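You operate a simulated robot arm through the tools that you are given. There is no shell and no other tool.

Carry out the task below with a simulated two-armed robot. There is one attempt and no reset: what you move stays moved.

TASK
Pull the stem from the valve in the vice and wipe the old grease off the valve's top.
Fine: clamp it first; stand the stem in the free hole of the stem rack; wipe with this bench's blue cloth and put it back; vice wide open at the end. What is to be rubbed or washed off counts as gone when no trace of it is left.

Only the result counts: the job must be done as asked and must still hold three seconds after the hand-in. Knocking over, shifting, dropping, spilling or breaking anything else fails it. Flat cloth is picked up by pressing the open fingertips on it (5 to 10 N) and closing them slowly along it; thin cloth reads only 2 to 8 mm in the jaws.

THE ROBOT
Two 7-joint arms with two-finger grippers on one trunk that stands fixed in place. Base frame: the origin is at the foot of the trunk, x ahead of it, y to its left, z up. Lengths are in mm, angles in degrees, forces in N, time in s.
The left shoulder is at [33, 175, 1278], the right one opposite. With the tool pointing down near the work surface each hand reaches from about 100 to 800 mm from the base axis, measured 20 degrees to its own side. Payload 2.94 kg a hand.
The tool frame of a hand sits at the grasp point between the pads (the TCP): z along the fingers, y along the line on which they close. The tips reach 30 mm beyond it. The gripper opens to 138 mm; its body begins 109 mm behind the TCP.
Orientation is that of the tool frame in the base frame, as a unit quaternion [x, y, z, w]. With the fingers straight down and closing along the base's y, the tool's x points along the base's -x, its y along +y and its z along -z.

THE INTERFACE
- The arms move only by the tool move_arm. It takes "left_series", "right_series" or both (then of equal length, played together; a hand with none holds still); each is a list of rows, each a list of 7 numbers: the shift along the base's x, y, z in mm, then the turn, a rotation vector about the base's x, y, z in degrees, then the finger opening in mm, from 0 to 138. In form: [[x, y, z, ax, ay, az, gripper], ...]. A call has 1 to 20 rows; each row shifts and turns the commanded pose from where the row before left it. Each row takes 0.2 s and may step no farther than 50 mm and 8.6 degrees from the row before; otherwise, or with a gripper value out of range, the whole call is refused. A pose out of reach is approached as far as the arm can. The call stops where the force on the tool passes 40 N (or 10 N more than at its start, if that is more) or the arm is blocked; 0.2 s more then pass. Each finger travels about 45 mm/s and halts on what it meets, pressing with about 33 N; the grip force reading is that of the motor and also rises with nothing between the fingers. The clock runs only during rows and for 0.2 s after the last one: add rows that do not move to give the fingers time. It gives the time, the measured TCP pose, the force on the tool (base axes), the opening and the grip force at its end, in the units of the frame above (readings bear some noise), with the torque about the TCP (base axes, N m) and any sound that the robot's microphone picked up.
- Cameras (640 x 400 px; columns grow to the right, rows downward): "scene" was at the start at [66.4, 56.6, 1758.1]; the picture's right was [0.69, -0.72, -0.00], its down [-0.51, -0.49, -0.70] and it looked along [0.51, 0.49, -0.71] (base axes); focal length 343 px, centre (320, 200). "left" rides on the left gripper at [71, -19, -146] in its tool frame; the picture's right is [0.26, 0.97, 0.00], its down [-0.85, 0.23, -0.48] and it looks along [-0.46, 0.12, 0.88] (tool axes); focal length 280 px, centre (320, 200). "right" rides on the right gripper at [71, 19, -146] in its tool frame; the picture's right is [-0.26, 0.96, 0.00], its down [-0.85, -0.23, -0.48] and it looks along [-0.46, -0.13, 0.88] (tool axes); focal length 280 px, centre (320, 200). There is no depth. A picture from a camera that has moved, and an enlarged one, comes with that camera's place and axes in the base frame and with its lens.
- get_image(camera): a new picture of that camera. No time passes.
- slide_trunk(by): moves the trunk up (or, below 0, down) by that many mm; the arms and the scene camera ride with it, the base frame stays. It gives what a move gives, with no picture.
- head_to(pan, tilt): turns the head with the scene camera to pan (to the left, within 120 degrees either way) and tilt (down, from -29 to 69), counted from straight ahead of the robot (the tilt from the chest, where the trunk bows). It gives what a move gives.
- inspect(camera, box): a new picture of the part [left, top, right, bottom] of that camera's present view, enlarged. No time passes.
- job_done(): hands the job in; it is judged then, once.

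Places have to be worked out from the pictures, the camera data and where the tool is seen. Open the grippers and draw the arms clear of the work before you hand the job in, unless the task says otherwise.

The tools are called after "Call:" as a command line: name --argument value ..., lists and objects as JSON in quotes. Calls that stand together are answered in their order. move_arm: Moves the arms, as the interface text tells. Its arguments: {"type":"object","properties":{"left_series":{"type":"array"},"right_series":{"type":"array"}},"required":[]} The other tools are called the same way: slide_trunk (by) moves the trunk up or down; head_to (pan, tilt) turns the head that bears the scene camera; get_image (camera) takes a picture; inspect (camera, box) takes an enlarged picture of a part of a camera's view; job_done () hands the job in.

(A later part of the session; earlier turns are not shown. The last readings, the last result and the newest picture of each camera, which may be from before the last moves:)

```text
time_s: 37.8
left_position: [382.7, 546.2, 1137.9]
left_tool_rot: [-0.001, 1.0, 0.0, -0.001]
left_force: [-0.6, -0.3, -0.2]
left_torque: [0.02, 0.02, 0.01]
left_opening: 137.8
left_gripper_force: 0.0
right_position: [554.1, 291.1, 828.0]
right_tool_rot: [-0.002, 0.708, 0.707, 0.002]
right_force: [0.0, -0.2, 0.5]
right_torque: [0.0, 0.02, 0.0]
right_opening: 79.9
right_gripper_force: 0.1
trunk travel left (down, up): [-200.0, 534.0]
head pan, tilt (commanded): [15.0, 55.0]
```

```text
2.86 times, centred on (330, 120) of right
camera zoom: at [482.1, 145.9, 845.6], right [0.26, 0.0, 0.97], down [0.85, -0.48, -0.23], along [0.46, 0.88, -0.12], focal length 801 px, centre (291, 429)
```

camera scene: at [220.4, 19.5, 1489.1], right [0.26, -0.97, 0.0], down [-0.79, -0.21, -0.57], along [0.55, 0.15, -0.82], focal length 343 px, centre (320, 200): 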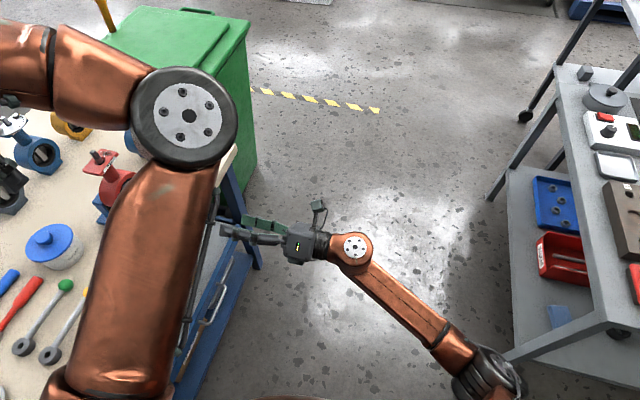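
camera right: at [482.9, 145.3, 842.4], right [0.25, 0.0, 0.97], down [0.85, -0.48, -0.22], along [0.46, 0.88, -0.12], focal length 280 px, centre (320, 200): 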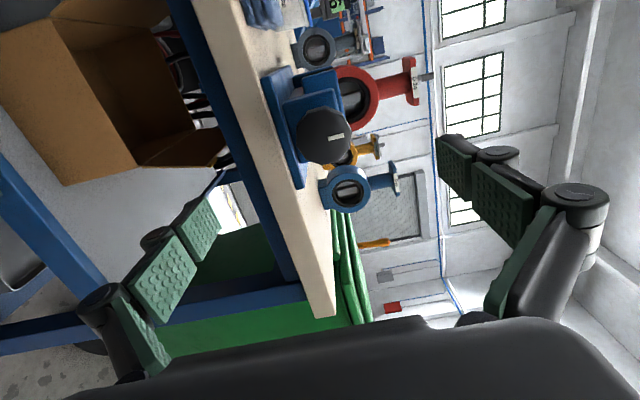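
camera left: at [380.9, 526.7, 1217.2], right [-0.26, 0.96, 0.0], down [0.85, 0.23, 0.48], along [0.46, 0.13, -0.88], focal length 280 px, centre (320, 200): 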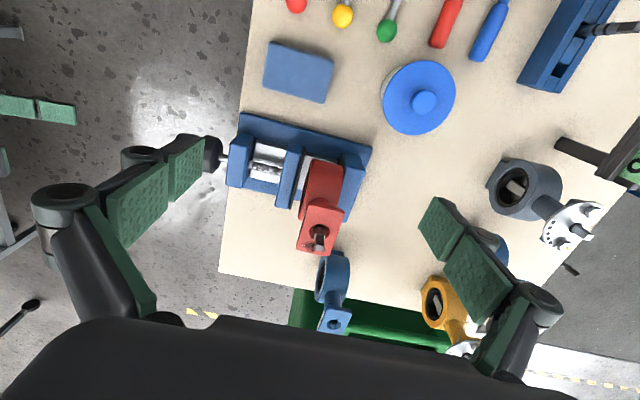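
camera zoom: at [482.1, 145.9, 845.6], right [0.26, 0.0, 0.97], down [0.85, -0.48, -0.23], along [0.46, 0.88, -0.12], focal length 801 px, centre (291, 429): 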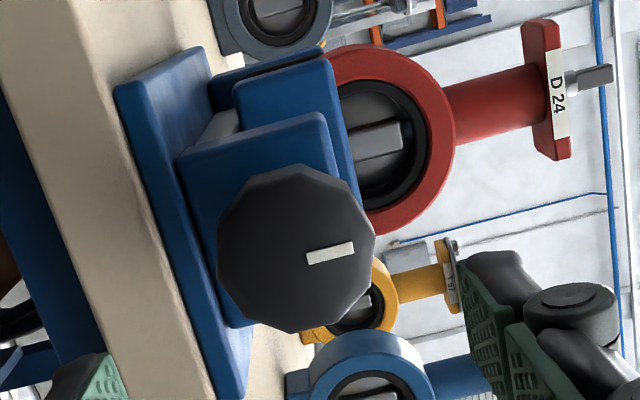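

Knob axis at about x≈551, z≈829. I'll centre on it and advance to y≈392 (tips at 422), with the fingers 80 mm open.

Call:
move_arm --right_series '[[-1.5, 25, 0.5, 0, 0, 0, 80], [-1.5, 25, 0.5, 0, 0, 0, 80], [0, 25, 0, 0, 0, 0, 80], [0, 15, 0, 0, 0, 0, 80], [0, 11, 0, 0, 0, 0, 80]]'

Call:
get_image --camera "right"

Call:
inspect --camera "left" --box '[180, 90, 360, 230]'

```text
time_s: 39.0
left_position: [383.2, 546.6, 1135.3]
left_tool_rot: [0.0, 1.0, 0.0, 0.0]
left_force: [0.0, -0.3, 0.7]
left_torque: [-0.02, 0.0, -0.04]
left_opening: 138.1
left_gripper_force: 0.1
right_position: [549.4, 392.0, 828.5]
right_tool_rot: [-0.001, 0.708, 0.706, 0.002]
right_force: [-0.1, -0.4, 0.0]
right_torque: [0.01, 0.0, -0.05]
right_opening: 79.9
right_gripper_force: 0.1
trunk travel left (down, up): [-200.0, 534.0]
head pan, tilt (commanded): [15.0, 55.0]
```

```text
taken
camera right: at [478.7, 246.8, 846.1], right [0.26, 0.0, 0.97], down [0.85, -0.48, -0.23], along [0.46, 0.88, -0.12], focal length 280 px, centre (320, 200)
```

right: 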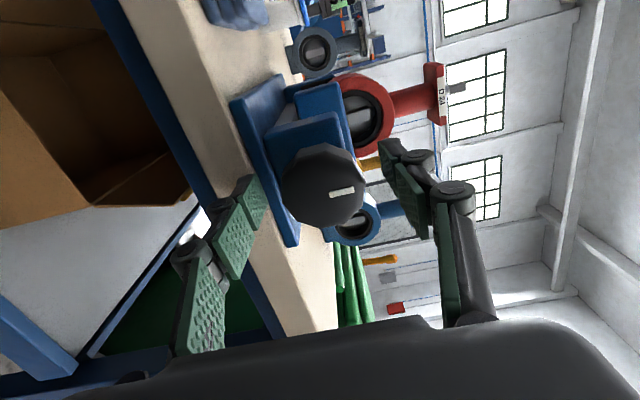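

```text
2.86 times, centred on (270, 160) of left
camera zoom: at [311.3, 527.3, 1282.3], right [-0.26, 0.96, 0.0], down [0.85, 0.23, 0.48], along [0.46, 0.12, -0.88], focal length 801 px, centre (463, 314)
```

zoom: 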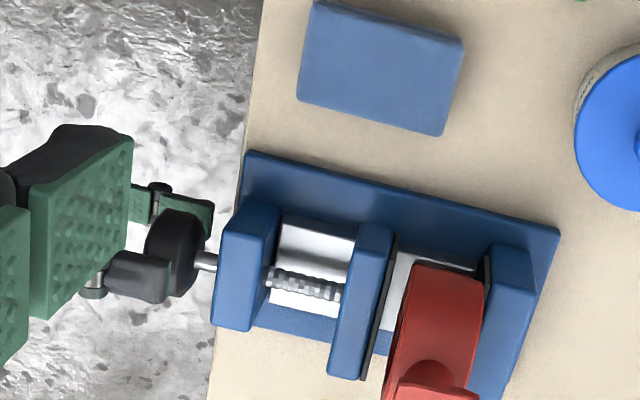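

The fingers straddle the knob. I close them on it.

Call:
move_arm --right_series '[[0, 0, 0, 0, 0, 0, 40], [0, 0, 0, 0, 0, 0, 40], [0, 0, 0, 0, 0, 0, 40], [0, 0, 0, 0, 0, 0, 40]]'

Call:
get_image --camera "right"

```text
time_s: 40.0
left_position: [382.2, 546.7, 1136.7]
left_tool_rot: [-0.001, 1.0, 0.0, 0.0]
left_force: [-0.2, -0.4, 0.7]
left_torque: [0.02, -0.04, -0.02]
left_opening: 138.1
left_gripper_force: 0.0
right_position: [549.2, 391.3, 827.0]
right_tool_rot: [-0.001, 0.707, 0.707, 0.001]
right_force: [0.5, 2.0, 2.7]
right_torque: [0.06, -0.01, -0.07]
right_opening: 51.3
right_gripper_force: 44.3
trunk travel left (down, up): [-200.0, 534.0]
head pan, tilt (commanded): [15.0, 55.0]
```

```text
taken
camera right: at [478.7, 246.5, 846.5], right [0.26, 0.0, 0.97], down [0.85, -0.48, -0.23], along [0.46, 0.88, -0.12], focal length 280 px, centre (320, 200)
```

right: 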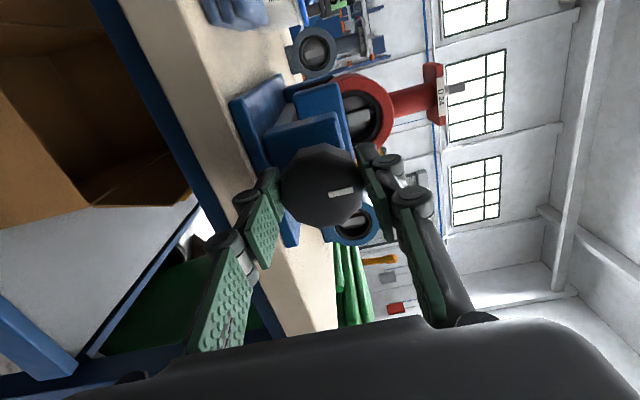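

Gripped (51 mm, 44 N). I turn +34° about y and watch jaw and forces.

Call:
move_arm --right_series '[[0, 0, 0, 0, 8.5, 0, 40], [0, 0, 0, 0, 8.5, 0, 40], [0, 0, 0, 0, 8.5, 0, 40], [0, 0, 0, 0, 8.5, 0, 40]]'

Call:
get_image --camera "right"

Call:
inspect --camera "left" --box '[180, 90, 360, 230]'

```text
time_s: 41.0
left_position: [381.5, 545.4, 1137.6]
left_tool_rot: [-0.001, 1.0, 0.0, 0.0]
left_force: [0.3, -1.0, 0.9]
left_torque: [-0.02, -0.02, 0.03]
left_opening: 138.0
left_gripper_force: 0.0
right_position: [550.6, 391.1, 830.3]
right_tool_rot: [0.207, 0.676, 0.677, -0.206]
right_force: [3.6, 1.5, 11.6]
right_torque: [0.14, -0.21, 0.42]
right_opening: 51.1
right_gripper_force: 44.8
trunk travel left (down, up): [-200.0, 534.0]
head pan, tilt (commanded): [15.0, 55.0]
```

```text
taken
camera right: at [502.3, 246.4, 885.3], right [0.76, 0.0, 0.65], down [0.57, -0.47, -0.67], along [0.31, 0.88, -0.36], focal length 280 px, centre (320, 200)
```

right: 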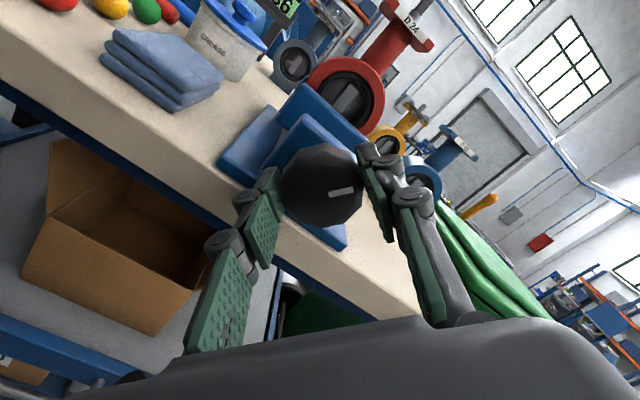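

```text
2.86 times, centred on (270, 160) of left
camera zoom: at [310.6, 526.4, 1283.0], right [-0.26, 0.96, 0.0], down [0.85, 0.23, 0.48], along [0.46, 0.13, -0.88], focal length 801 px, centre (463, 314)
```

zoom: 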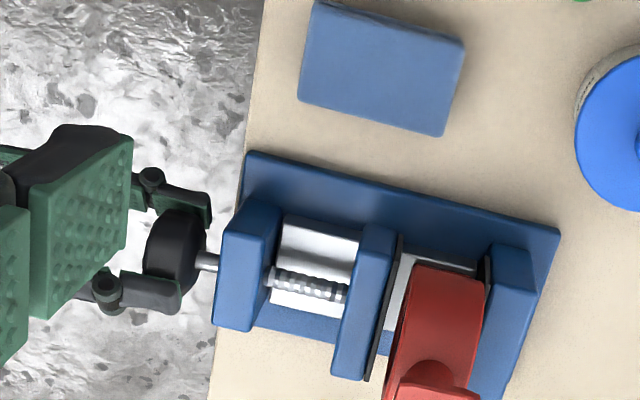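

The knob turned with the hand and the jaw moved a little towards the valve (~3 mm), so this is the closing direction. The folded cloth and jar are visible too. I continue, easing the hand up slightly.

Call:
move_arm --right_series '[[0, 0, 1, 0, 8.5, 0, 40], [0, 0, 0, 0, 8.5, 0, 40], [0, 0, 0, 0, 8.5, 0, 40], [0, 0, 0, 0, 8.5, 0, 40]]'

Call:
inspect --camera "left" --box '[180, 90, 360, 230]'

```text
time_s: 42.0
left_position: [382.2, 546.2, 1137.3]
left_tool_rot: [0.0, 1.0, 0.0, 0.001]
left_force: [0.6, -0.1, -0.1]
left_torque: [-0.01, 0.0, -0.03]
left_opening: 138.2
left_gripper_force: 0.1
right_position: [553.3, 391.5, 832.9]
right_tool_rot: [0.396, 0.585, 0.587, -0.396]
right_force: [15.1, 11.0, 27.1]
right_torque: [0.13, -0.3, -0.7]
right_opening: 51.2
right_gripper_force: 45.2
trunk travel left (down, up): [-200.0, 534.0]
head pan, tilt (commanded): [15.0, 55.0]
```

```text
2.86 times, centred on (270, 160) of left
camera zoom: at [310.8, 526.6, 1283.0], right [-0.26, 0.96, 0.0], down [0.85, 0.23, 0.48], along [0.46, 0.13, -0.88], focal length 801 px, centre (463, 314)
```

zoom: 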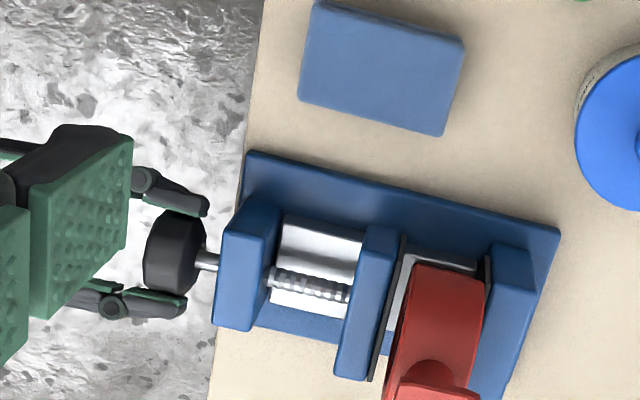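

Forces grew because the hand axis is ~6 mm off the screw axis; from the drift I compute the axis at x≈555, z≈826.4, and the knob travels +y ≈0.6 mm per 8.5°. I release, re-centre and regrip.

Call:
move_arm --right_series '[[0, 0, 0, 0, 0, 0, 75], [0, 0, 0, 0, 0, 0, 75], [0, 0, 0, 0, 0, 0, 75]]'

Call:
get_image --camera "right"

```text
time_s: 42.8
left_position: [382.1, 546.4, 1135.8]
left_tool_rot: [-0.001, 1.0, 0.0, 0.0]
left_force: [-0.9, 0.1, -0.6]
left_torque: [-0.02, -0.01, 0.0]
left_opening: 138.0
left_gripper_force: 0.1
right_position: [551.3, 391.5, 826.9]
right_tool_rot: [0.395, 0.588, 0.586, -0.395]
right_force: [0.2, -0.4, -0.1]
right_torque: [-0.01, 0.01, 0.01]
right_opening: 74.7
right_gripper_force: 0.1
trunk travel left (down, up): [-200.0, 534.0]
head pan, tilt (commanded): [15.0, 55.0]
```

```text
taken
camera right: at [542.1, 247.3, 901.1], right [0.99, 0.0, 0.12], down [0.11, -0.48, -0.87], along [0.06, 0.88, -0.47], focal length 280 px, centre (320, 200)
```

right: 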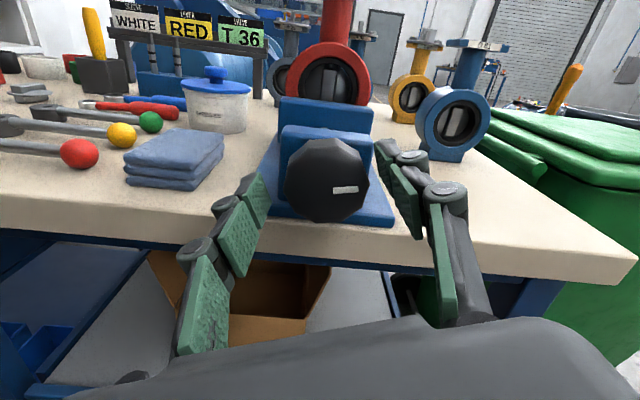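

From the new picture (correcting for the knob's visible side) the axis is again at x≈555, z≈826.7, consistent with the drift estimate. I re-centre (+3.6 in x, +4 in y) and regrip.

Call:
move_arm --right_series '[[1.8, 2, 0, 0, 0, 0, 75], [1.8, 2, 0, 0, 0, 0, 75], [0, 0, 0, 0, 0, 0, 40], [0, 0, 0, 0, 0, 0, 40], [0, 0, 0, 0, 0, 0, 40]]'

Call:
inspect --camera "left" --box '[180, 90, 360, 230]'

```text
time_s: 44.0
left_position: [384.0, 548.2, 1136.4]
left_tool_rot: [-0.001, 1.0, 0.0, 0.0]
left_force: [-0.7, -0.1, 0.5]
left_torque: [-0.03, 0.01, -0.02]
left_opening: 137.7
left_gripper_force: 0.2
right_position: [554.7, 396.4, 828.9]
right_tool_rot: [0.394, 0.588, 0.586, -0.395]
right_force: [-3.8, -1.5, -1.9]
right_torque: [0.01, -0.02, 0.25]
right_opening: 50.3
right_gripper_force: 38.4
trunk travel left (down, up): [-200.0, 534.0]
head pan, tilt (commanded): [15.0, 55.0]
```

```text
2.86 times, centred on (270, 160) of left
camera zoom: at [311.0, 526.9, 1282.5], right [-0.26, 0.96, 0.0], down [0.85, 0.23, 0.48], along [0.46, 0.12, -0.88], focal length 801 px, centre (463, 314)
```

zoom: 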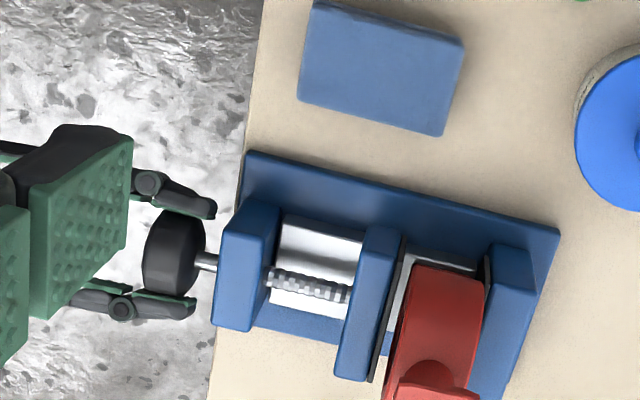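

Regripped with small forces; the knob itself seems not to travel, only the jaw. I turn on another 34°.

Call:
move_arm --right_series '[[0, 0, 0, 0, 8.5, 0, 40], [0, 0, 0, 0, 8.5, 0, 40], [0, 0, 0, 0, 8.5, 0, 40], [0, 0, 0, 0, 8.5, 0, 40]]'

Call:
inspect --camera "left" --box '[180, 90, 360, 230]'

```text
time_s: 45.0
left_position: [382.7, 545.5, 1136.8]
left_tool_rot: [0.001, 1.0, 0.0, 0.0]
left_force: [0.2, 0.2, -0.1]
left_torque: [0.0, 0.01, 0.02]
left_opening: 138.1
left_gripper_force: 0.0
right_position: [554.7, 395.4, 829.8]
right_tool_rot: [0.55, 0.445, 0.445, -0.55]
right_force: [4.0, 1.1, 2.6]
right_torque: [-0.3, -0.19, 0.09]
right_opening: 50.0
right_gripper_force: 45.0
trunk travel left (down, up): [-200.0, 534.0]
head pan, tilt (commanded): [15.0, 55.0]
```

```text
2.86 times, centred on (270, 160) of left
camera zoom: at [311.5, 527.0, 1282.4], right [-0.26, 0.96, 0.0], down [0.85, 0.23, 0.48], along [0.46, 0.12, -0.88], focal length 801 px, centre (463, 314)
```

zoom: 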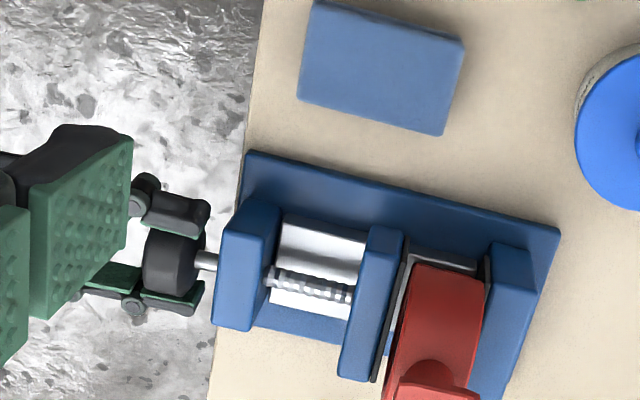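

Forces are small now and the jaw creeps toward the valve. Continue 34° more.

Call:
move_arm --right_series '[[0, 0, 0, 0, 8.5, 0, 40], [0, 0, 0, 0, 8.5, 0, 40], [0, 0, 0, 0, 8.5, 0, 40], [0, 0, 0, 0, 8.5, 0, 40]]'

Call:
inspect --camera "left" --box '[230, 130, 350, 230]'

```text
time_s: 46.0
left_position: [384.2, 547.4, 1136.0]
left_tool_rot: [0.0, 1.0, 0.001, 0.0]
left_force: [-0.5, -0.6, -0.1]
left_torque: [0.0, 0.0, 0.01]
left_opening: 137.9
left_gripper_force: 0.0
right_position: [555.1, 396.0, 829.2]
right_tool_rot: [0.656, 0.265, 0.265, -0.655]
right_force: [12.9, 5.2, 6.0]
right_torque: [-0.11, -0.18, 0.24]
right_opening: 49.8
right_gripper_force: 45.1
trunk travel left (down, up): [-200.0, 534.0]
head pan, tilt (commanded): [15.0, 55.0]
```

```text
4.00 times, centred on (290, 180) of left
camera zoom: at [312.1, 527.4, 1282.1], right [-0.26, 0.96, 0.0], down [0.85, 0.23, 0.48], along [0.46, 0.12, -0.88], focal length 1122 px, centre (440, 280)
```

zoom: 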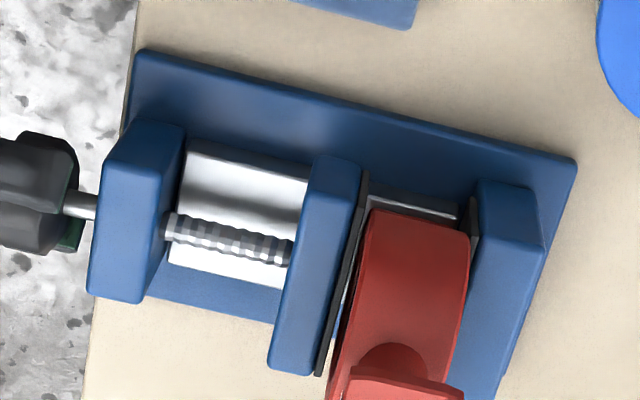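

The gap at the valve is shrinking to a few millimetres. I continue with a small +x correction for the side force.

Call:
move_arm --right_series '[[1.5, 0, 0.5, 0, 8.5, 0, 40], [0, 0, 0, 0, 8.5, 0, 40], [0, 0, 0, 0, 8.5, 0, 40], [0, 0, 0, 0, 8.5, 0, 40]]'

Call:
inspect --camera "left" --box '[230, 130, 350, 230]'

```text
time_s: 47.0
left_position: [382.8, 547.0, 1135.7]
left_tool_rot: [-0.001, 1.0, 0.0, 0.0]
left_force: [-0.2, 0.1, 1.2]
left_torque: [-0.01, -0.02, -0.02]
left_opening: 137.9
left_gripper_force: 0.1
right_position: [557.0, 397.1, 827.4]
right_tool_rot: [0.705, 0.061, 0.06, -0.704]
right_force: [9.2, 1.7, 1.7]
right_torque: [-0.13, -0.13, 0.51]
right_opening: 50.3
right_gripper_force: 45.0
trunk travel left (down, up): [-200.0, 534.0]
head pan, tilt (commanded): [15.0, 55.0]
```

```text
4.00 times, centred on (290, 180) of left
camera zoom: at [312.2, 527.3, 1282.1], right [-0.26, 0.96, 0.0], down [0.85, 0.23, 0.48], along [0.46, 0.12, -0.88], focal length 1122 px, centre (440, 280)
```

zoom: 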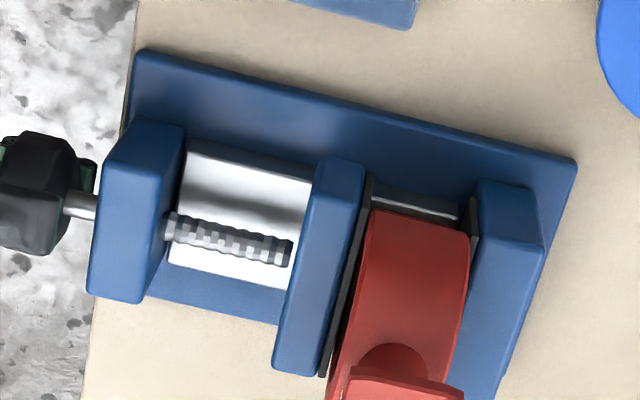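

Nearly closed: pad is almost against the valve. I continue in smaller amounts and watch the torque.

Call:
move_arm --right_series '[[0.5, 0, 0, 0, 8.5, 0, 40], [0, 0, 0, 0, 8.5, 0, 40]]'

Call:
inspect --camera "left" --box '[230, 130, 350, 230]'

```text
time_s: 47.6
left_position: [383.6, 546.3, 1135.1]
left_tool_rot: [-0.001, 1.0, -0.001, 0.0]
left_force: [0.4, 0.3, 0.3]
left_torque: [-0.01, -0.01, -0.01]
left_opening: 137.9
left_gripper_force: 0.1
right_position: [557.0, 396.8, 828.4]
right_tool_rot: [0.707, -0.042, -0.044, -0.705]
right_force: [1.2, -2.9, -4.5]
right_torque: [-0.24, -0.15, -0.22]
right_opening: 50.1
right_gripper_force: 44.8
trunk travel left (down, up): [-200.0, 534.0]
head pan, tilt (commanded): [15.0, 55.0]
```

```text
4.00 times, centred on (290, 180) of left
camera zoom: at [311.8, 527.1, 1282.1], right [-0.26, 0.96, 0.0], down [0.85, 0.23, 0.48], along [0.46, 0.12, -0.88], focal length 1122 px, centre (440, 280)
```

zoom: 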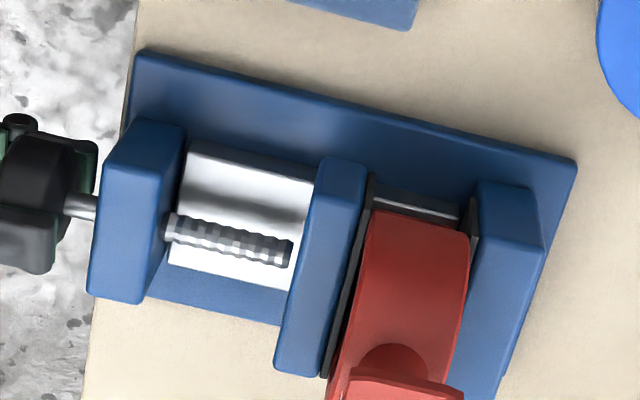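

Still no tightening torque (-0.15 N·m). I continue two rows at a time.

Call:
move_arm --right_series '[[0, 0, 0, 0, 8.5, 0, 40], [0, 0, 0, 0, 8.5, 0, 40]]'

Call:
move_arm --right_series '[[0, 0, 0, 0, 8.5, 0, 40], [0, 0, 0, 0, 8.5, 0, 40]]'

Call:
inspect --camera "left" --box '[230, 130, 350, 230]'

```text
time_s: 48.2
left_position: [383.8, 547.1, 1135.8]
left_tool_rot: [-0.001, 1.0, 0.0, 0.001]
left_force: [0.5, 0.1, 0.5]
left_torque: [0.03, -0.03, 0.01]
left_opening: 137.7
left_gripper_force: 0.1
right_position: [555.6, 396.5, 827.6]
right_tool_rot: [-0.692, 0.146, 0.146, 0.692]
right_force: [-0.2, -2.9, -12.2]
right_torque: [-0.1, -0.38, 0.59]
right_opening: 50.2
right_gripper_force: 44.6
trunk travel left (down, up): [-200.0, 534.0]
head pan, tilt (commanded): [15.0, 55.0]
```

```text
time_s: 48.8
left_position: [383.3, 547.6, 1136.6]
left_tool_rot: [-0.001, 1.0, 0.0, -0.001]
left_force: [0.2, -0.2, -0.5]
left_torque: [-0.01, 0.01, 0.0]
left_opening: 137.9
left_gripper_force: 0.0
right_position: [555.8, 396.4, 828.0]
right_tool_rot: [0.663, -0.248, -0.248, -0.661]
right_force: [-6.1, -6.7, -19.5]
right_torque: [-0.44, -0.7, 0.28]
right_opening: 50.1
right_gripper_force: 44.5
trunk travel left (down, up): [-200.0, 534.0]
head pan, tilt (commanded): [15.0, 55.0]
```

```text
4.00 times, centred on (290, 180) of left
camera zoom: at [311.9, 527.5, 1281.9], right [-0.26, 0.96, 0.0], down [0.85, 0.23, 0.48], along [0.46, 0.12, -0.88], focal length 1122 px, centre (440, 280)
```

zoom: 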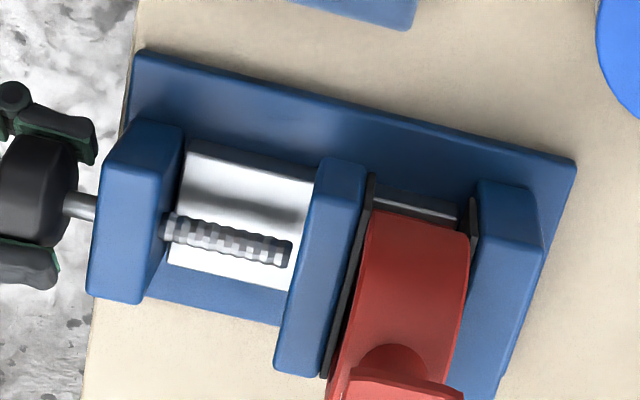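

The torque is rising (-0.7 N·m): the jaw has met the valve. I tighten two more rows, easing the side force.

Call:
move_arm --right_series '[[-0.5, 0, -2, 0, 8.5, 0, 40], [0, 0, 0, 0, 8.5, 0, 40]]'

Call:
get_image --camera "right"

```text
time_s: 49.4
left_position: [383.1, 546.0, 1137.3]
left_tool_rot: [0.0, 1.0, 0.0, 0.0]
left_force: [0.3, 0.9, -0.3]
left_torque: [-0.02, 0.0, 0.0]
left_opening: 138.0
left_gripper_force: 0.1
right_position: [555.2, 396.9, 825.0]
right_tool_rot: [0.619, -0.342, -0.343, -0.618]
right_force: [-8.8, -7.0, -18.7]
right_torque: [-0.54, -0.92, 0.24]
right_opening: 50.0
right_gripper_force: 44.9
trunk travel left (down, up): [-200.0, 534.0]
head pan, tilt (commanded): [15.0, 55.0]
```

```text
taken
camera right: at [577.0, 251.5, 755.8], right [-0.96, 0.0, -0.29], down [-0.25, -0.48, 0.84], along [-0.14, 0.88, 0.45], focal length 280 px, centre (320, 200)
```

right: 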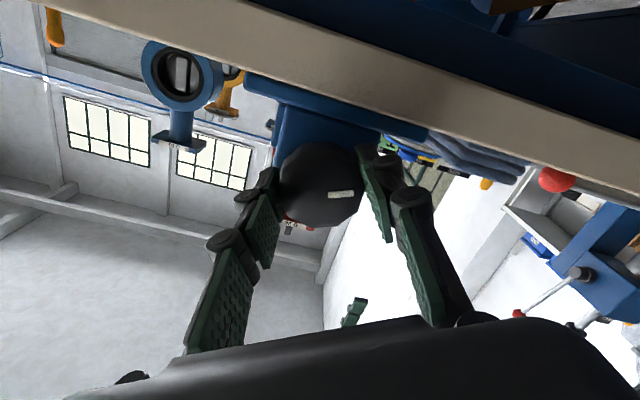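

The knob still follows the hand (mark unchanged relative to the gripper), torque -0.92 N·m. Two more rows.

Call:
move_arm --right_series '[[0, 0, -1, 0, 8.5, 0, 40], [0, 0, 0, 0, 8.5, 0, 40]]'

Call:
get_image --camera "right"

Call:
inspect --camera "left" --box '[230, 130, 350, 230]'

```text
time_s: 50.0
left_position: [383.1, 546.7, 1135.7]
left_tool_rot: [-0.001, 1.0, 0.0, 0.0]
left_force: [-0.6, -0.6, -0.2]
left_torque: [0.01, 0.0, -0.02]
left_opening: 138.0
left_gripper_force: 0.0
right_position: [556.0, 395.3, 827.3]
right_tool_rot: [-0.561, 0.43, 0.43, 0.562]
right_force: [-7.4, -5.7, -13.7]
right_torque: [-0.19, -1.2, 0.26]
right_opening: 50.3
right_gripper_force: 45.0
trunk travel left (down, up): [-200.0, 534.0]
head pan, tilt (commanded): [15.0, 55.0]
```

```text
taken
camera right: at [554.9, 251.6, 752.7], right [-1.0, 0.0, 0.0], down [0.0, -0.48, 0.88], along [0.0, 0.88, 0.48], focal length 280 px, centre (320, 200)
```

right: 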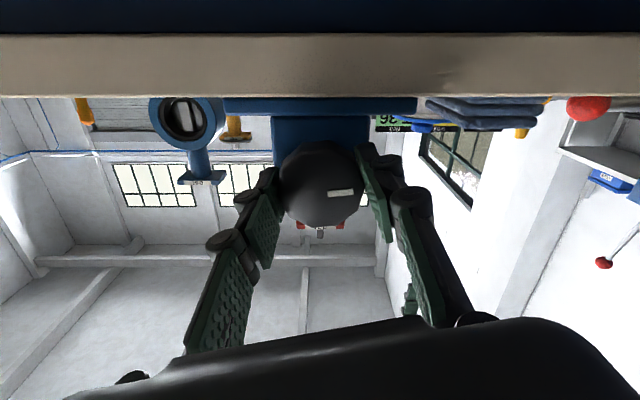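

```text
4.00 times, centred on (290, 180) of left
camera zoom: at [311.2, 527.1, 1282.4], right [-0.26, 0.96, 0.0], down [0.85, 0.23, 0.48], along [0.46, 0.12, -0.88], focal length 1122 px, centre (440, 280)
```

zoom: 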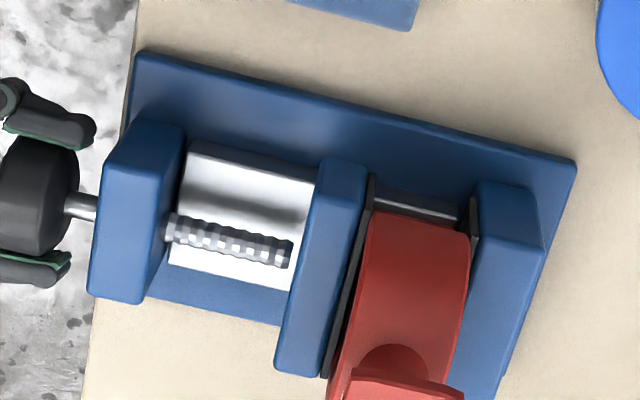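

Torque rises steadily (-1.2 N·m), clamping like a spring. Four more rows for a firm hold.

Call:
move_arm --right_series '[[0, 0, 0, 0, 8.5, 0, 40], [0, 0, 0, 0, 8.5, 0, 40], [0, 0, 0, 0, 8.5, 0, 40], [0, 0, 0, 0, 8.5, 0, 40]]'

Call:
get_image --camera "right"

Call:
inspect --camera "left" --box '[230, 130, 350, 230]'

```text
time_s: 51.0
left_position: [382.4, 548.1, 1136.5]
left_tool_rot: [0.0, 1.0, 0.0, 0.001]
left_force: [0.0, -0.3, 0.5]
left_torque: [0.02, 0.01, -0.03]
left_opening: 138.0
left_gripper_force: 0.0
right_position: [555.2, 397.5, 830.3]
right_tool_rot: [-0.41, 0.574, 0.577, 0.411]
right_force: [-1.3, 5.2, 4.8]
right_torque: [0.26, -1.28, -0.03]
right_opening: 50.3
right_gripper_force: 45.4
trunk travel left (down, up): [-200.0, 534.0]
head pan, tilt (commanded): [15.0, 55.0]
```

```text
taken
camera right: at [514.1, 252.0, 767.5], right [-0.83, 0.0, 0.56], down [0.49, -0.48, 0.73], along [0.27, 0.88, 0.4], focal length 280 px, centre (320, 200)
```

right: 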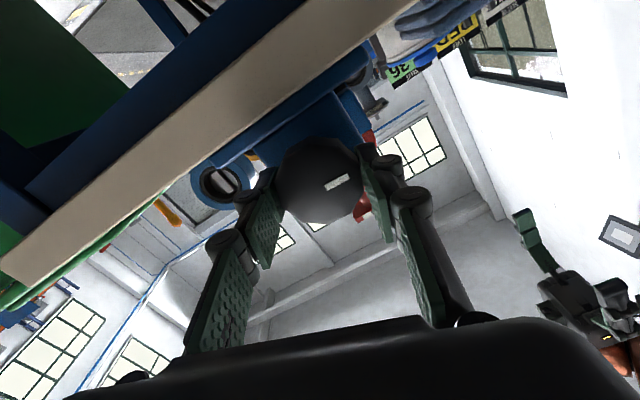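

```text
4.00 times, centred on (290, 180) of left
camera zoom: at [310.3, 527.3, 1282.7], right [-0.26, 0.96, 0.0], down [0.85, 0.23, 0.48], along [0.46, 0.12, -0.88], focal length 1122 px, centre (440, 280)
```

zoom: 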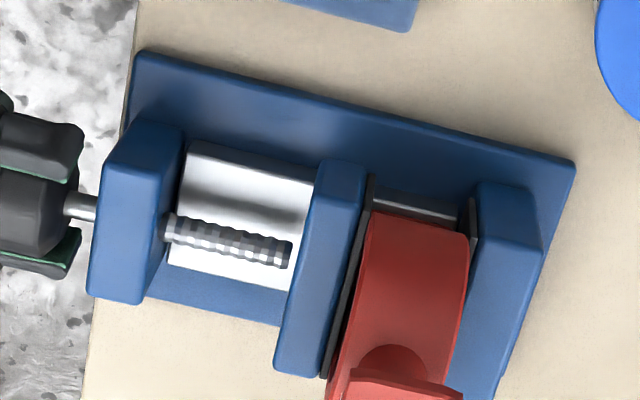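

The mark has rotated slightly relative to the hand: the knob began slipping in the fingers at about 1.3 N·m, so the vice is tight. I release and back off along -y.

Call:
move_arm --right_series '[[0, 0, 0, 0, 0, 0, 85], [0, 0, 0, 0, 0, 0, 85], [0, -20, 0, 0, 0, 0, 85], [0, -40, 0, 0, 0, 0, 85], [0, -45, 0, 0, 0, 0, 85]]'

Call:
inspect --camera "left" --box '[200, 110, 360, 250]'

Call:
get_image --camera "right"

```text
time_s: 52.2
left_position: [382.7, 546.9, 1137.4]
left_tool_rot: [-0.001, 1.0, 0.0, 0.0]
left_force: [0.1, -0.6, 0.0]
left_torque: [0.04, -0.03, 0.0]
left_opening: 138.0
left_gripper_force: 0.2
right_position: [554.1, 288.6, 827.0]
right_tool_rot: [-0.412, 0.575, 0.576, 0.411]
right_force: [-0.1, -1.0, -0.3]
right_torque: [-0.01, 0.02, -0.01]
right_opening: 84.9
right_gripper_force: 0.1
trunk travel left (down, up): [-200.0, 534.0]
head pan, tilt (commanded): [15.0, 55.0]
```

```text
2.86 times, centred on (280, 180) of left
camera zoom: at [310.9, 525.6, 1283.2], right [-0.26, 0.96, 0.0], down [0.85, 0.23, 0.48], along [0.46, 0.13, -0.88], focal length 801 px, centre (434, 257)
```

zoom: 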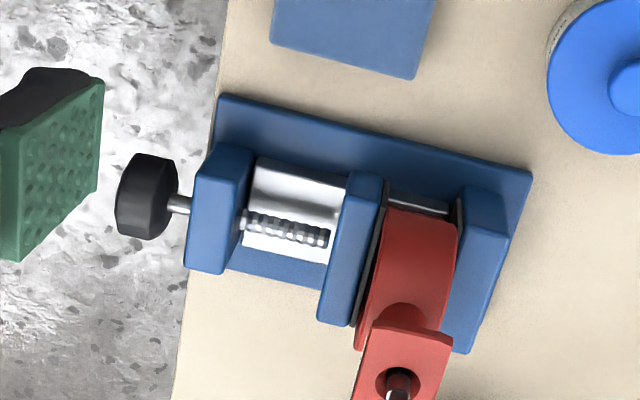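

```text
taken
camera right: at [513.2, 144.1, 765.5], right [-0.83, 0.0, 0.56], down [0.49, -0.48, 0.73], along [0.27, 0.88, 0.4], focal length 280 px, centre (320, 200)
```

right: 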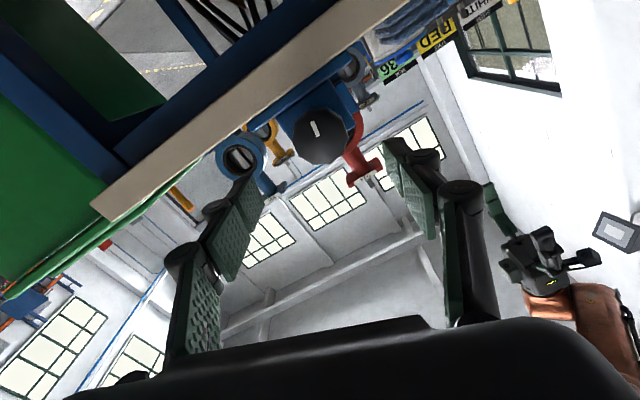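

After release the mark seems to point elsewhere: the knob may have sprung back somewhat. I'll look closely at knob and jaw contact.

Call:
inspect --camera "right" --box '[270, 80, 400, 190]'

Call:
inspect --camera "left" --box '[260, 140, 330, 200]'

```text
3.64 times, centred on (335, 135) of right
camera zoom: at [513.2, 144.1, 765.5], right [-0.83, 0.0, 0.56], down [0.49, -0.48, 0.73], along [0.27, 0.88, 0.4], focal length 1020 px, centre (266, 436)
```

zoom: 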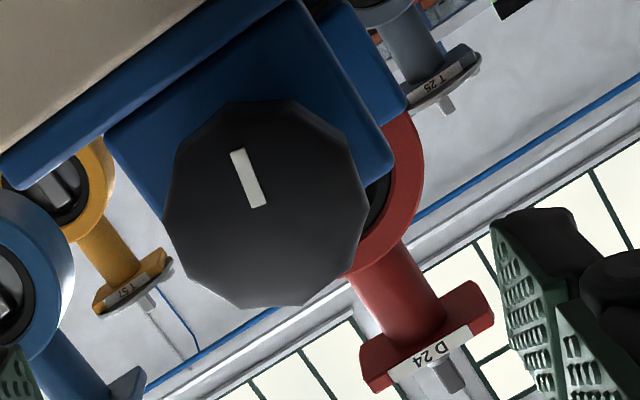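

```text
6.67 times, centred on (295, 170) of left
camera zoom: at [310.9, 525.6, 1283.2], right [-0.26, 0.96, 0.0], down [0.85, 0.23, 0.48], along [0.46, 0.13, -0.88], focal length 1869 px, centre (487, 400)
```

zoom: 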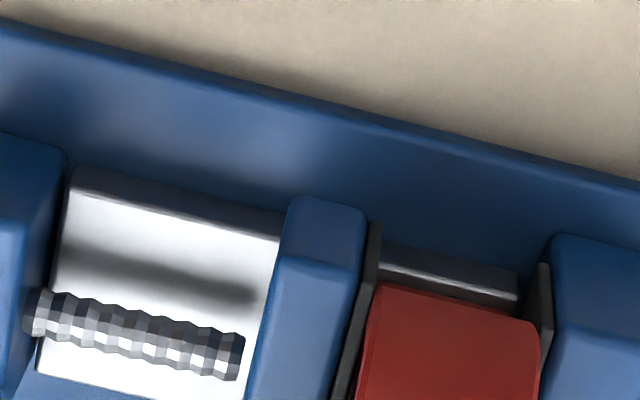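

The knob rests at about 190° after springing back ~85°, so without a hand on it the clamp relies on friction only. To be safe I'll regrip it and hold it under torque with the right hand while the left pulls the stem: first roll back to ~238° and return to the knob.

Call:
move_arm --right_series '[[0, 0, 0, 0, -8.5, 0, 80], [0, 0, 0, 0, -8.5, 0, 80], [0, 0, 0, 0, -8.5, 0, 80], [0, 0, 0, 0, -8.5, 0, 80], [0, 0, 0, 0, -8.5, 0, 80], [0, 0, 0, 0, -8.5, 0, 80]]'

Call:
inspect --camera "right" --box '[250, 70, 400, 200]'

```text
time_s: 53.6
left_position: [382.6, 546.4, 1136.7]
left_tool_rot: [-0.001, 1.0, 0.0, 0.0]
left_force: [0.1, 0.1, 0.1]
left_torque: [-0.01, 0.01, -0.02]
left_opening: 137.9
left_gripper_force: 0.0
right_position: [556.4, 290.7, 827.4]
right_tool_rot: [0.62, -0.341, -0.343, -0.618]
right_force: [0.7, -0.5, -1.1]
right_torque: [-0.01, -0.02, 0.0]
right_opening: 80.3
right_gripper_force: 0.0
trunk travel left (down, up): [-200.0, 534.0]
head pan, tilt (commanded): [15.0, 55.0]
```

```text
3.08 times, centred on (325, 135) of right
camera zoom: at [577.1, 145.5, 755.4], right [-0.96, 0.0, -0.29], down [-0.26, -0.48, 0.84], along [-0.14, 0.88, 0.46], focal length 863 px, centre (305, 400)
```

zoom: 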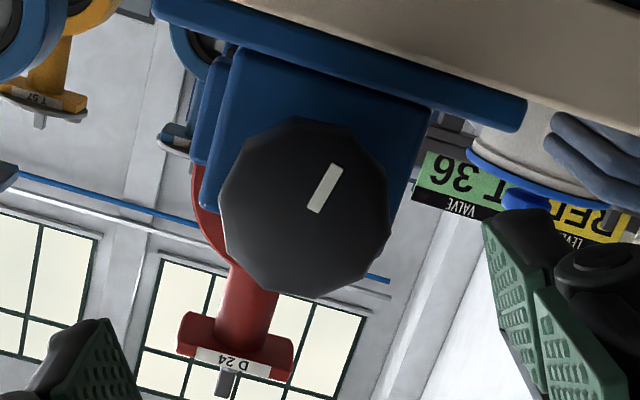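

The mark still sits at ~190°. To seat the pads on the decagon's flats I roll back another 18° to ~220°, then advance and grip.

Call:
move_arm --right_series '[[-0.5, 0, 0, 0, -8.5, 0, 80], [-0.5, 0, 0, 0, -8.5, 0, 80], [0, 40, 0, 0, 0, 0, 80], [0, 40, 0, 0, 0, 0, 80], [0, 26, 0, 0, 0, 0, 80], [0, 0, 0, 0, 0, 0, 40], [0, 0, 0, 0, 0, 0, 40], [0, 0, 0, 0, 0, 0, 40]]'

Call:
get_image --camera "right"

```text
time_s: 55.4
left_position: [383.8, 546.0, 1135.6]
left_tool_rot: [-0.001, 1.0, 0.0, 0.001]
left_force: [0.7, 0.1, 0.1]
left_torque: [0.03, 0.03, 0.0]
left_opening: 138.0
left_gripper_force: 0.0
right_position: [555.4, 396.8, 827.0]
right_tool_rot: [0.663, -0.247, -0.247, -0.662]
right_force: [-4.5, -4.4, -5.6]
right_torque: [-0.14, 0.0, 0.13]
right_opening: 50.7
right_gripper_force: 34.7
trunk travel left (down, up): [-200.0, 534.0]
head pan, tilt (commanded): [15.0, 55.0]
```

```text
taken
camera right: at [597.1, 251.7, 765.3], right [-0.83, 0.0, -0.56], down [-0.49, -0.48, 0.73], along [-0.27, 0.88, 0.39], focal length 280 px, centre (320, 200)
```

right: 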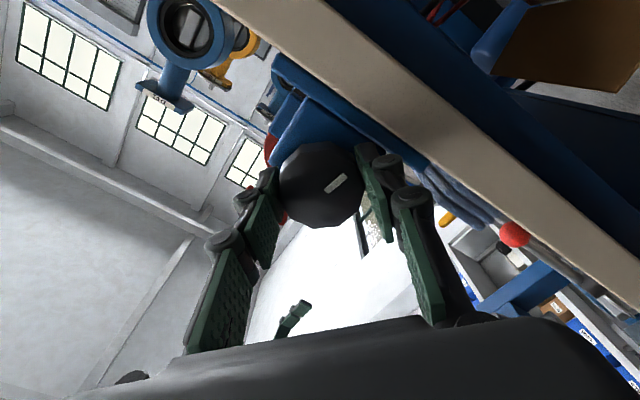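

Gripped (50.7 mm). I wind +51° and then hold.

Call:
move_arm --right_series '[[0, 0, 0, 0, 8.5, 0, 40], [0, 0, 0, 0, 8.5, 0, 40], [0, 0, 0, 0, 8.5, 0, 40], [0, 0, 0, 0, 8.5, 0, 40]]'

Call:
move_arm --right_series '[[0, 0, 0, 0, 8.5, 0, 40], [0, 0, 0, 0, 8.5, 0, 40]]'

Call:
get_image --camera "right"

Call:
inspect --camera "left" --box '[260, 140, 330, 200]'

```text
time_s: 56.4
left_position: [383.1, 546.6, 1135.9]
left_tool_rot: [-0.001, 1.0, 0.0, 0.0]
left_force: [0.3, 0.0, 0.5]
left_torque: [-0.03, 0.0, 0.0]
left_opening: 138.2
left_gripper_force: 0.1
right_position: [555.7, 396.9, 826.1]
right_tool_rot: [0.561, -0.43, -0.431, -0.561]
right_force: [-5.9, -8.5, -7.5]
right_torque: [-0.27, -0.36, 0.02]
right_opening: 50.6
right_gripper_force: 45.2
trunk travel left (down, up): [-200.0, 534.0]
head pan, tilt (commanded): [15.0, 55.0]
```

```text
time_s: 57.0
left_position: [382.7, 545.9, 1136.7]
left_tool_rot: [0.0, 1.0, 0.0, 0.0]
left_force: [-0.9, 0.3, 0.2]
left_torque: [0.01, -0.01, 0.0]
left_opening: 138.2
left_gripper_force: 0.2
right_position: [554.6, 396.4, 827.8]
right_tool_rot: [-0.491, 0.508, 0.508, 0.492]
right_force: [-5.5, -6.2, -1.7]
right_torque: [-0.23, -0.75, 0.03]
right_opening: 50.2
right_gripper_force: 45.1
trunk travel left (down, up): [-200.0, 534.0]
head pan, tilt (commanded): [15.0, 55.0]
```

```text
taken
camera right: at [533.1, 252.0, 756.7], right [-0.96, 0.0, 0.29], down [0.26, -0.48, 0.84], along [0.14, 0.88, 0.46], focal length 280 px, centre (320, 200)
```

right: 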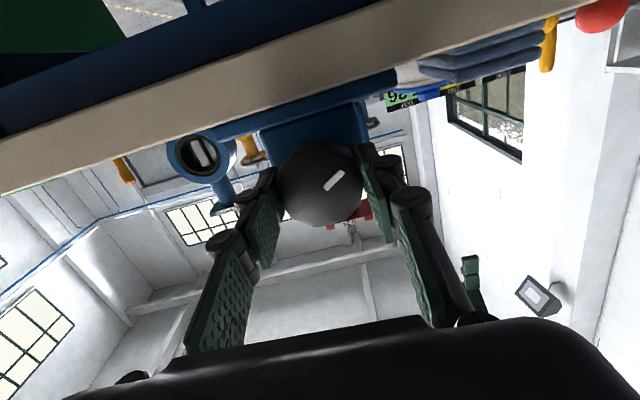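

```text
6.67 times, centred on (295, 170) of left
camera zoom: at [310.6, 526.3, 1282.9], right [-0.26, 0.96, 0.0], down [0.85, 0.23, 0.48], along [0.46, 0.13, -0.88], focal length 1869 px, centre (487, 400)
```

zoom: 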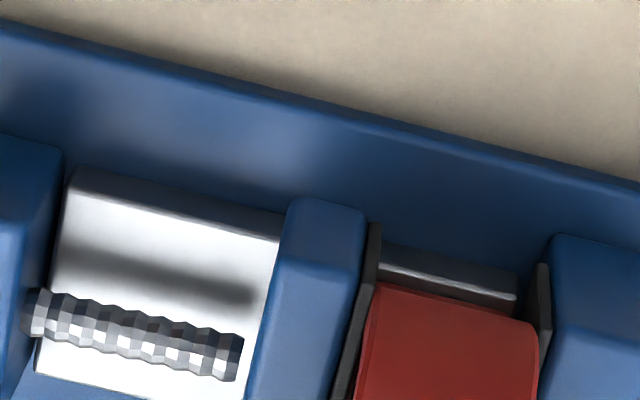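

Torque -0.75 N·m at this point. Two more rows to about -1.0, then hold.

Call:
move_arm --right_series '[[0, 0, 0, 0, 8.5, 0, 40], [0, 0, 0, 0, 8.5, 0, 40], [0, 0, 0, 0, 0, 0, 40]]'

Call:
get_image --camera "scene"

```text
time_s: 57.8
left_position: [382.8, 546.1, 1138.2]
left_tool_rot: [-0.001, 1.0, 0.0, 0.0]
left_force: [0.5, -0.4, 0.3]
left_torque: [-0.03, 0.0, 0.01]
left_opening: 138.1
left_gripper_force: 0.0
right_position: [554.4, 396.7, 827.4]
right_tool_rot: [-0.41, 0.576, 0.575, 0.412]
right_force: [-1.5, -2.3, 2.1]
right_torque: [-0.28, -0.69, 0.07]
right_opening: 49.9
right_gripper_force: 45.0
trunk travel left (down, up): [-200.0, 534.0]
head pan, tilt (commanded): [15.0, 55.0]
```

```text
taken
camera scene: at [219.9, 19.1, 1489.2], right [0.26, -0.97, 0.0], down [-0.79, -0.21, -0.57], along [0.55, 0.15, -0.82], focal length 343 px, centre (320, 200)
```

scene: 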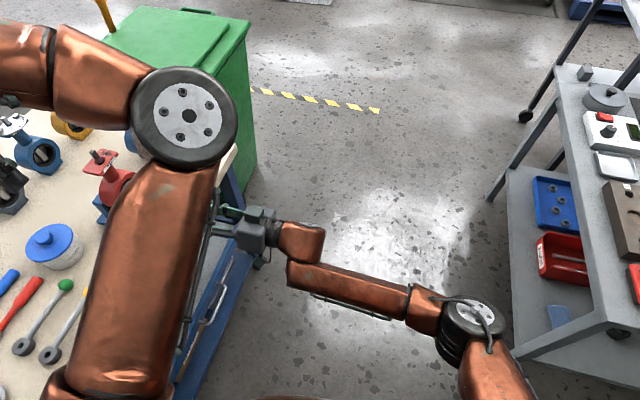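

The right hand holds the knob under torque. Now I locate the stem precisely from the left and scene cameras.

Call:
inspect --camera "scene" --box '[60, 130, 160, 210]'

Call:
inspect --camera "left" --box '[270, 190, 350, 250]'

```text
5.00 times, centred on (110, 170) of scene
camera zoom: at [219.9, 19.1, 1489.2], right [0.26, -0.97, 0.0], down [-0.79, -0.21, -0.57], along [0.55, 0.15, -0.82], focal length 1717 px, centre (1370, 350)
```

zoom: 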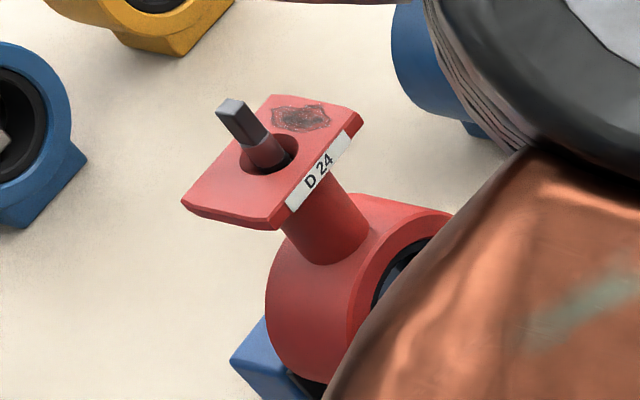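

```text
6.67 times, centred on (310, 220) of left
camera zoom: at [310.7, 526.4, 1282.8], right [-0.26, 0.96, 0.0], down [0.85, 0.23, 0.48], along [0.46, 0.13, -0.88], focal length 1869 px, centre (387, 67)
```

zoom: 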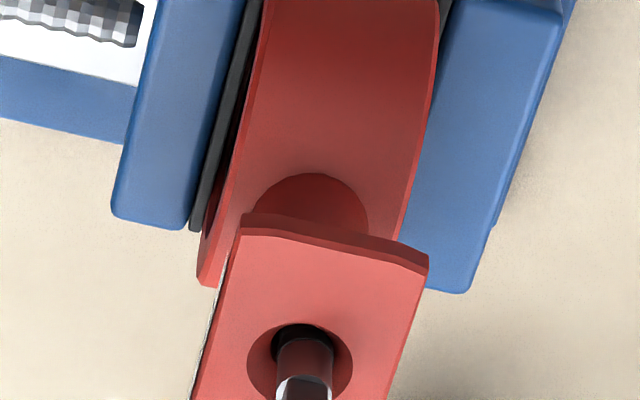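

I need the stem top in the left view too.

Call:
inspect --camera "left" --box '[270, 215, 350, 275]'

```text
6.67 times, centred on (310, 245) of left
camera zoom: at [310.7, 526.4, 1282.8], right [-0.26, 0.96, 0.0], down [0.85, 0.23, 0.48], along [0.46, 0.13, -0.88], focal length 1869 px, centre (387, -100)
```

zoom: 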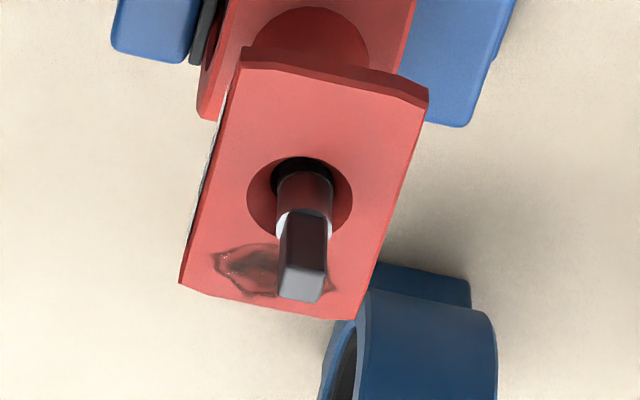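

Stem top computed at [555, 574, 988], flange top z≈959 spanning x 526–585, y 552–592; grease lies on its +x strip (x≈570–585, y≈556–587). I bring the left hand above the stem with fingers closing along y, tips still ~90 mm above it.

Call:
move_arm --left_series '[[43, 6, 0, 0, 0, 0, 110], [43, 7, 0, 0, 0, 0, 90], [43, 7, 0, 0, 0, 0, 70], [43, 7, 0, 0, 0, 0, 60], [0, 0, -20, 0, 0, 0, 60], [0, 0, -20, 0, 0, 0, 60]]'

Call:
get_image --camera "left"

Call:
get_image --camera "scene"

```text
time_s: 59.2
left_position: [554.5, 574.4, 1096.5]
left_tool_rot: [-0.001, 1.0, 0.0, 0.001]
left_force: [0.1, -0.2, -0.6]
left_torque: [0.02, 0.05, 0.02]
left_opening: 60.2
left_gripper_force: 0.1
right_position: [554.4, 396.6, 828.0]
right_tool_rot: [-0.412, 0.574, 0.576, 0.411]
right_force: [1.3, 1.3, 6.2]
right_torque: [0.88, -0.69, 0.28]
right_opening: 50.2
right_gripper_force: 45.3
trunk travel left (down, up): [-200.0, 534.0]
head pan, tilt (commanded): [15.0, 55.0]
```

```text
taken
camera left: at [483.2, 554.4, 1243.2], right [-0.26, 0.96, 0.0], down [0.85, 0.23, 0.48], along [0.46, 0.12, -0.88], focal length 280 px, centre (320, 200)
```

left: 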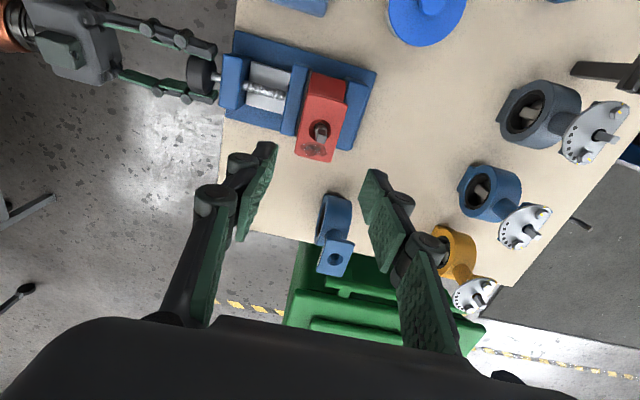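

```text
taken
camera scene: at [220.0, 19.2, 1489.2], right [0.26, -0.97, 0.0], down [-0.79, -0.21, -0.57], along [0.55, 0.15, -0.82], focal length 343 px, centre (320, 200)
```

scene: 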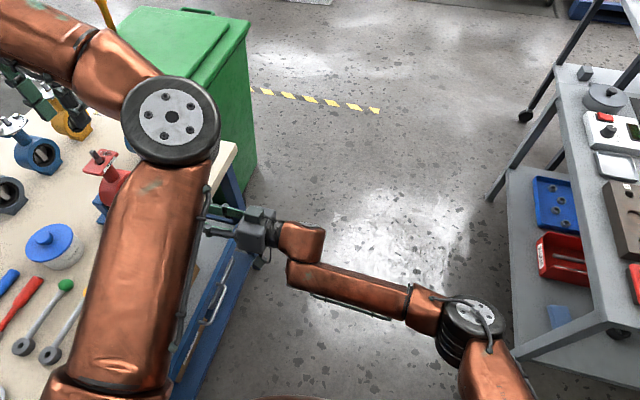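

I check the stem's position in this view with an enlargement.

Call:
inspect --camera "left" --box '[280, 100, 360, 160]'

```text
6.67 times, centred on (320, 130) of left
camera zoom: at [483.2, 554.4, 1243.2], right [-0.26, 0.96, 0.0], down [0.85, 0.23, 0.48], along [0.46, 0.12, -0.88], focal length 1869 px, centre (320, 667)
```

zoom: 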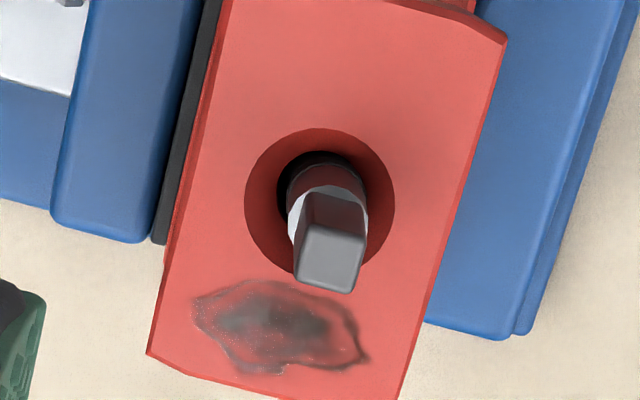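

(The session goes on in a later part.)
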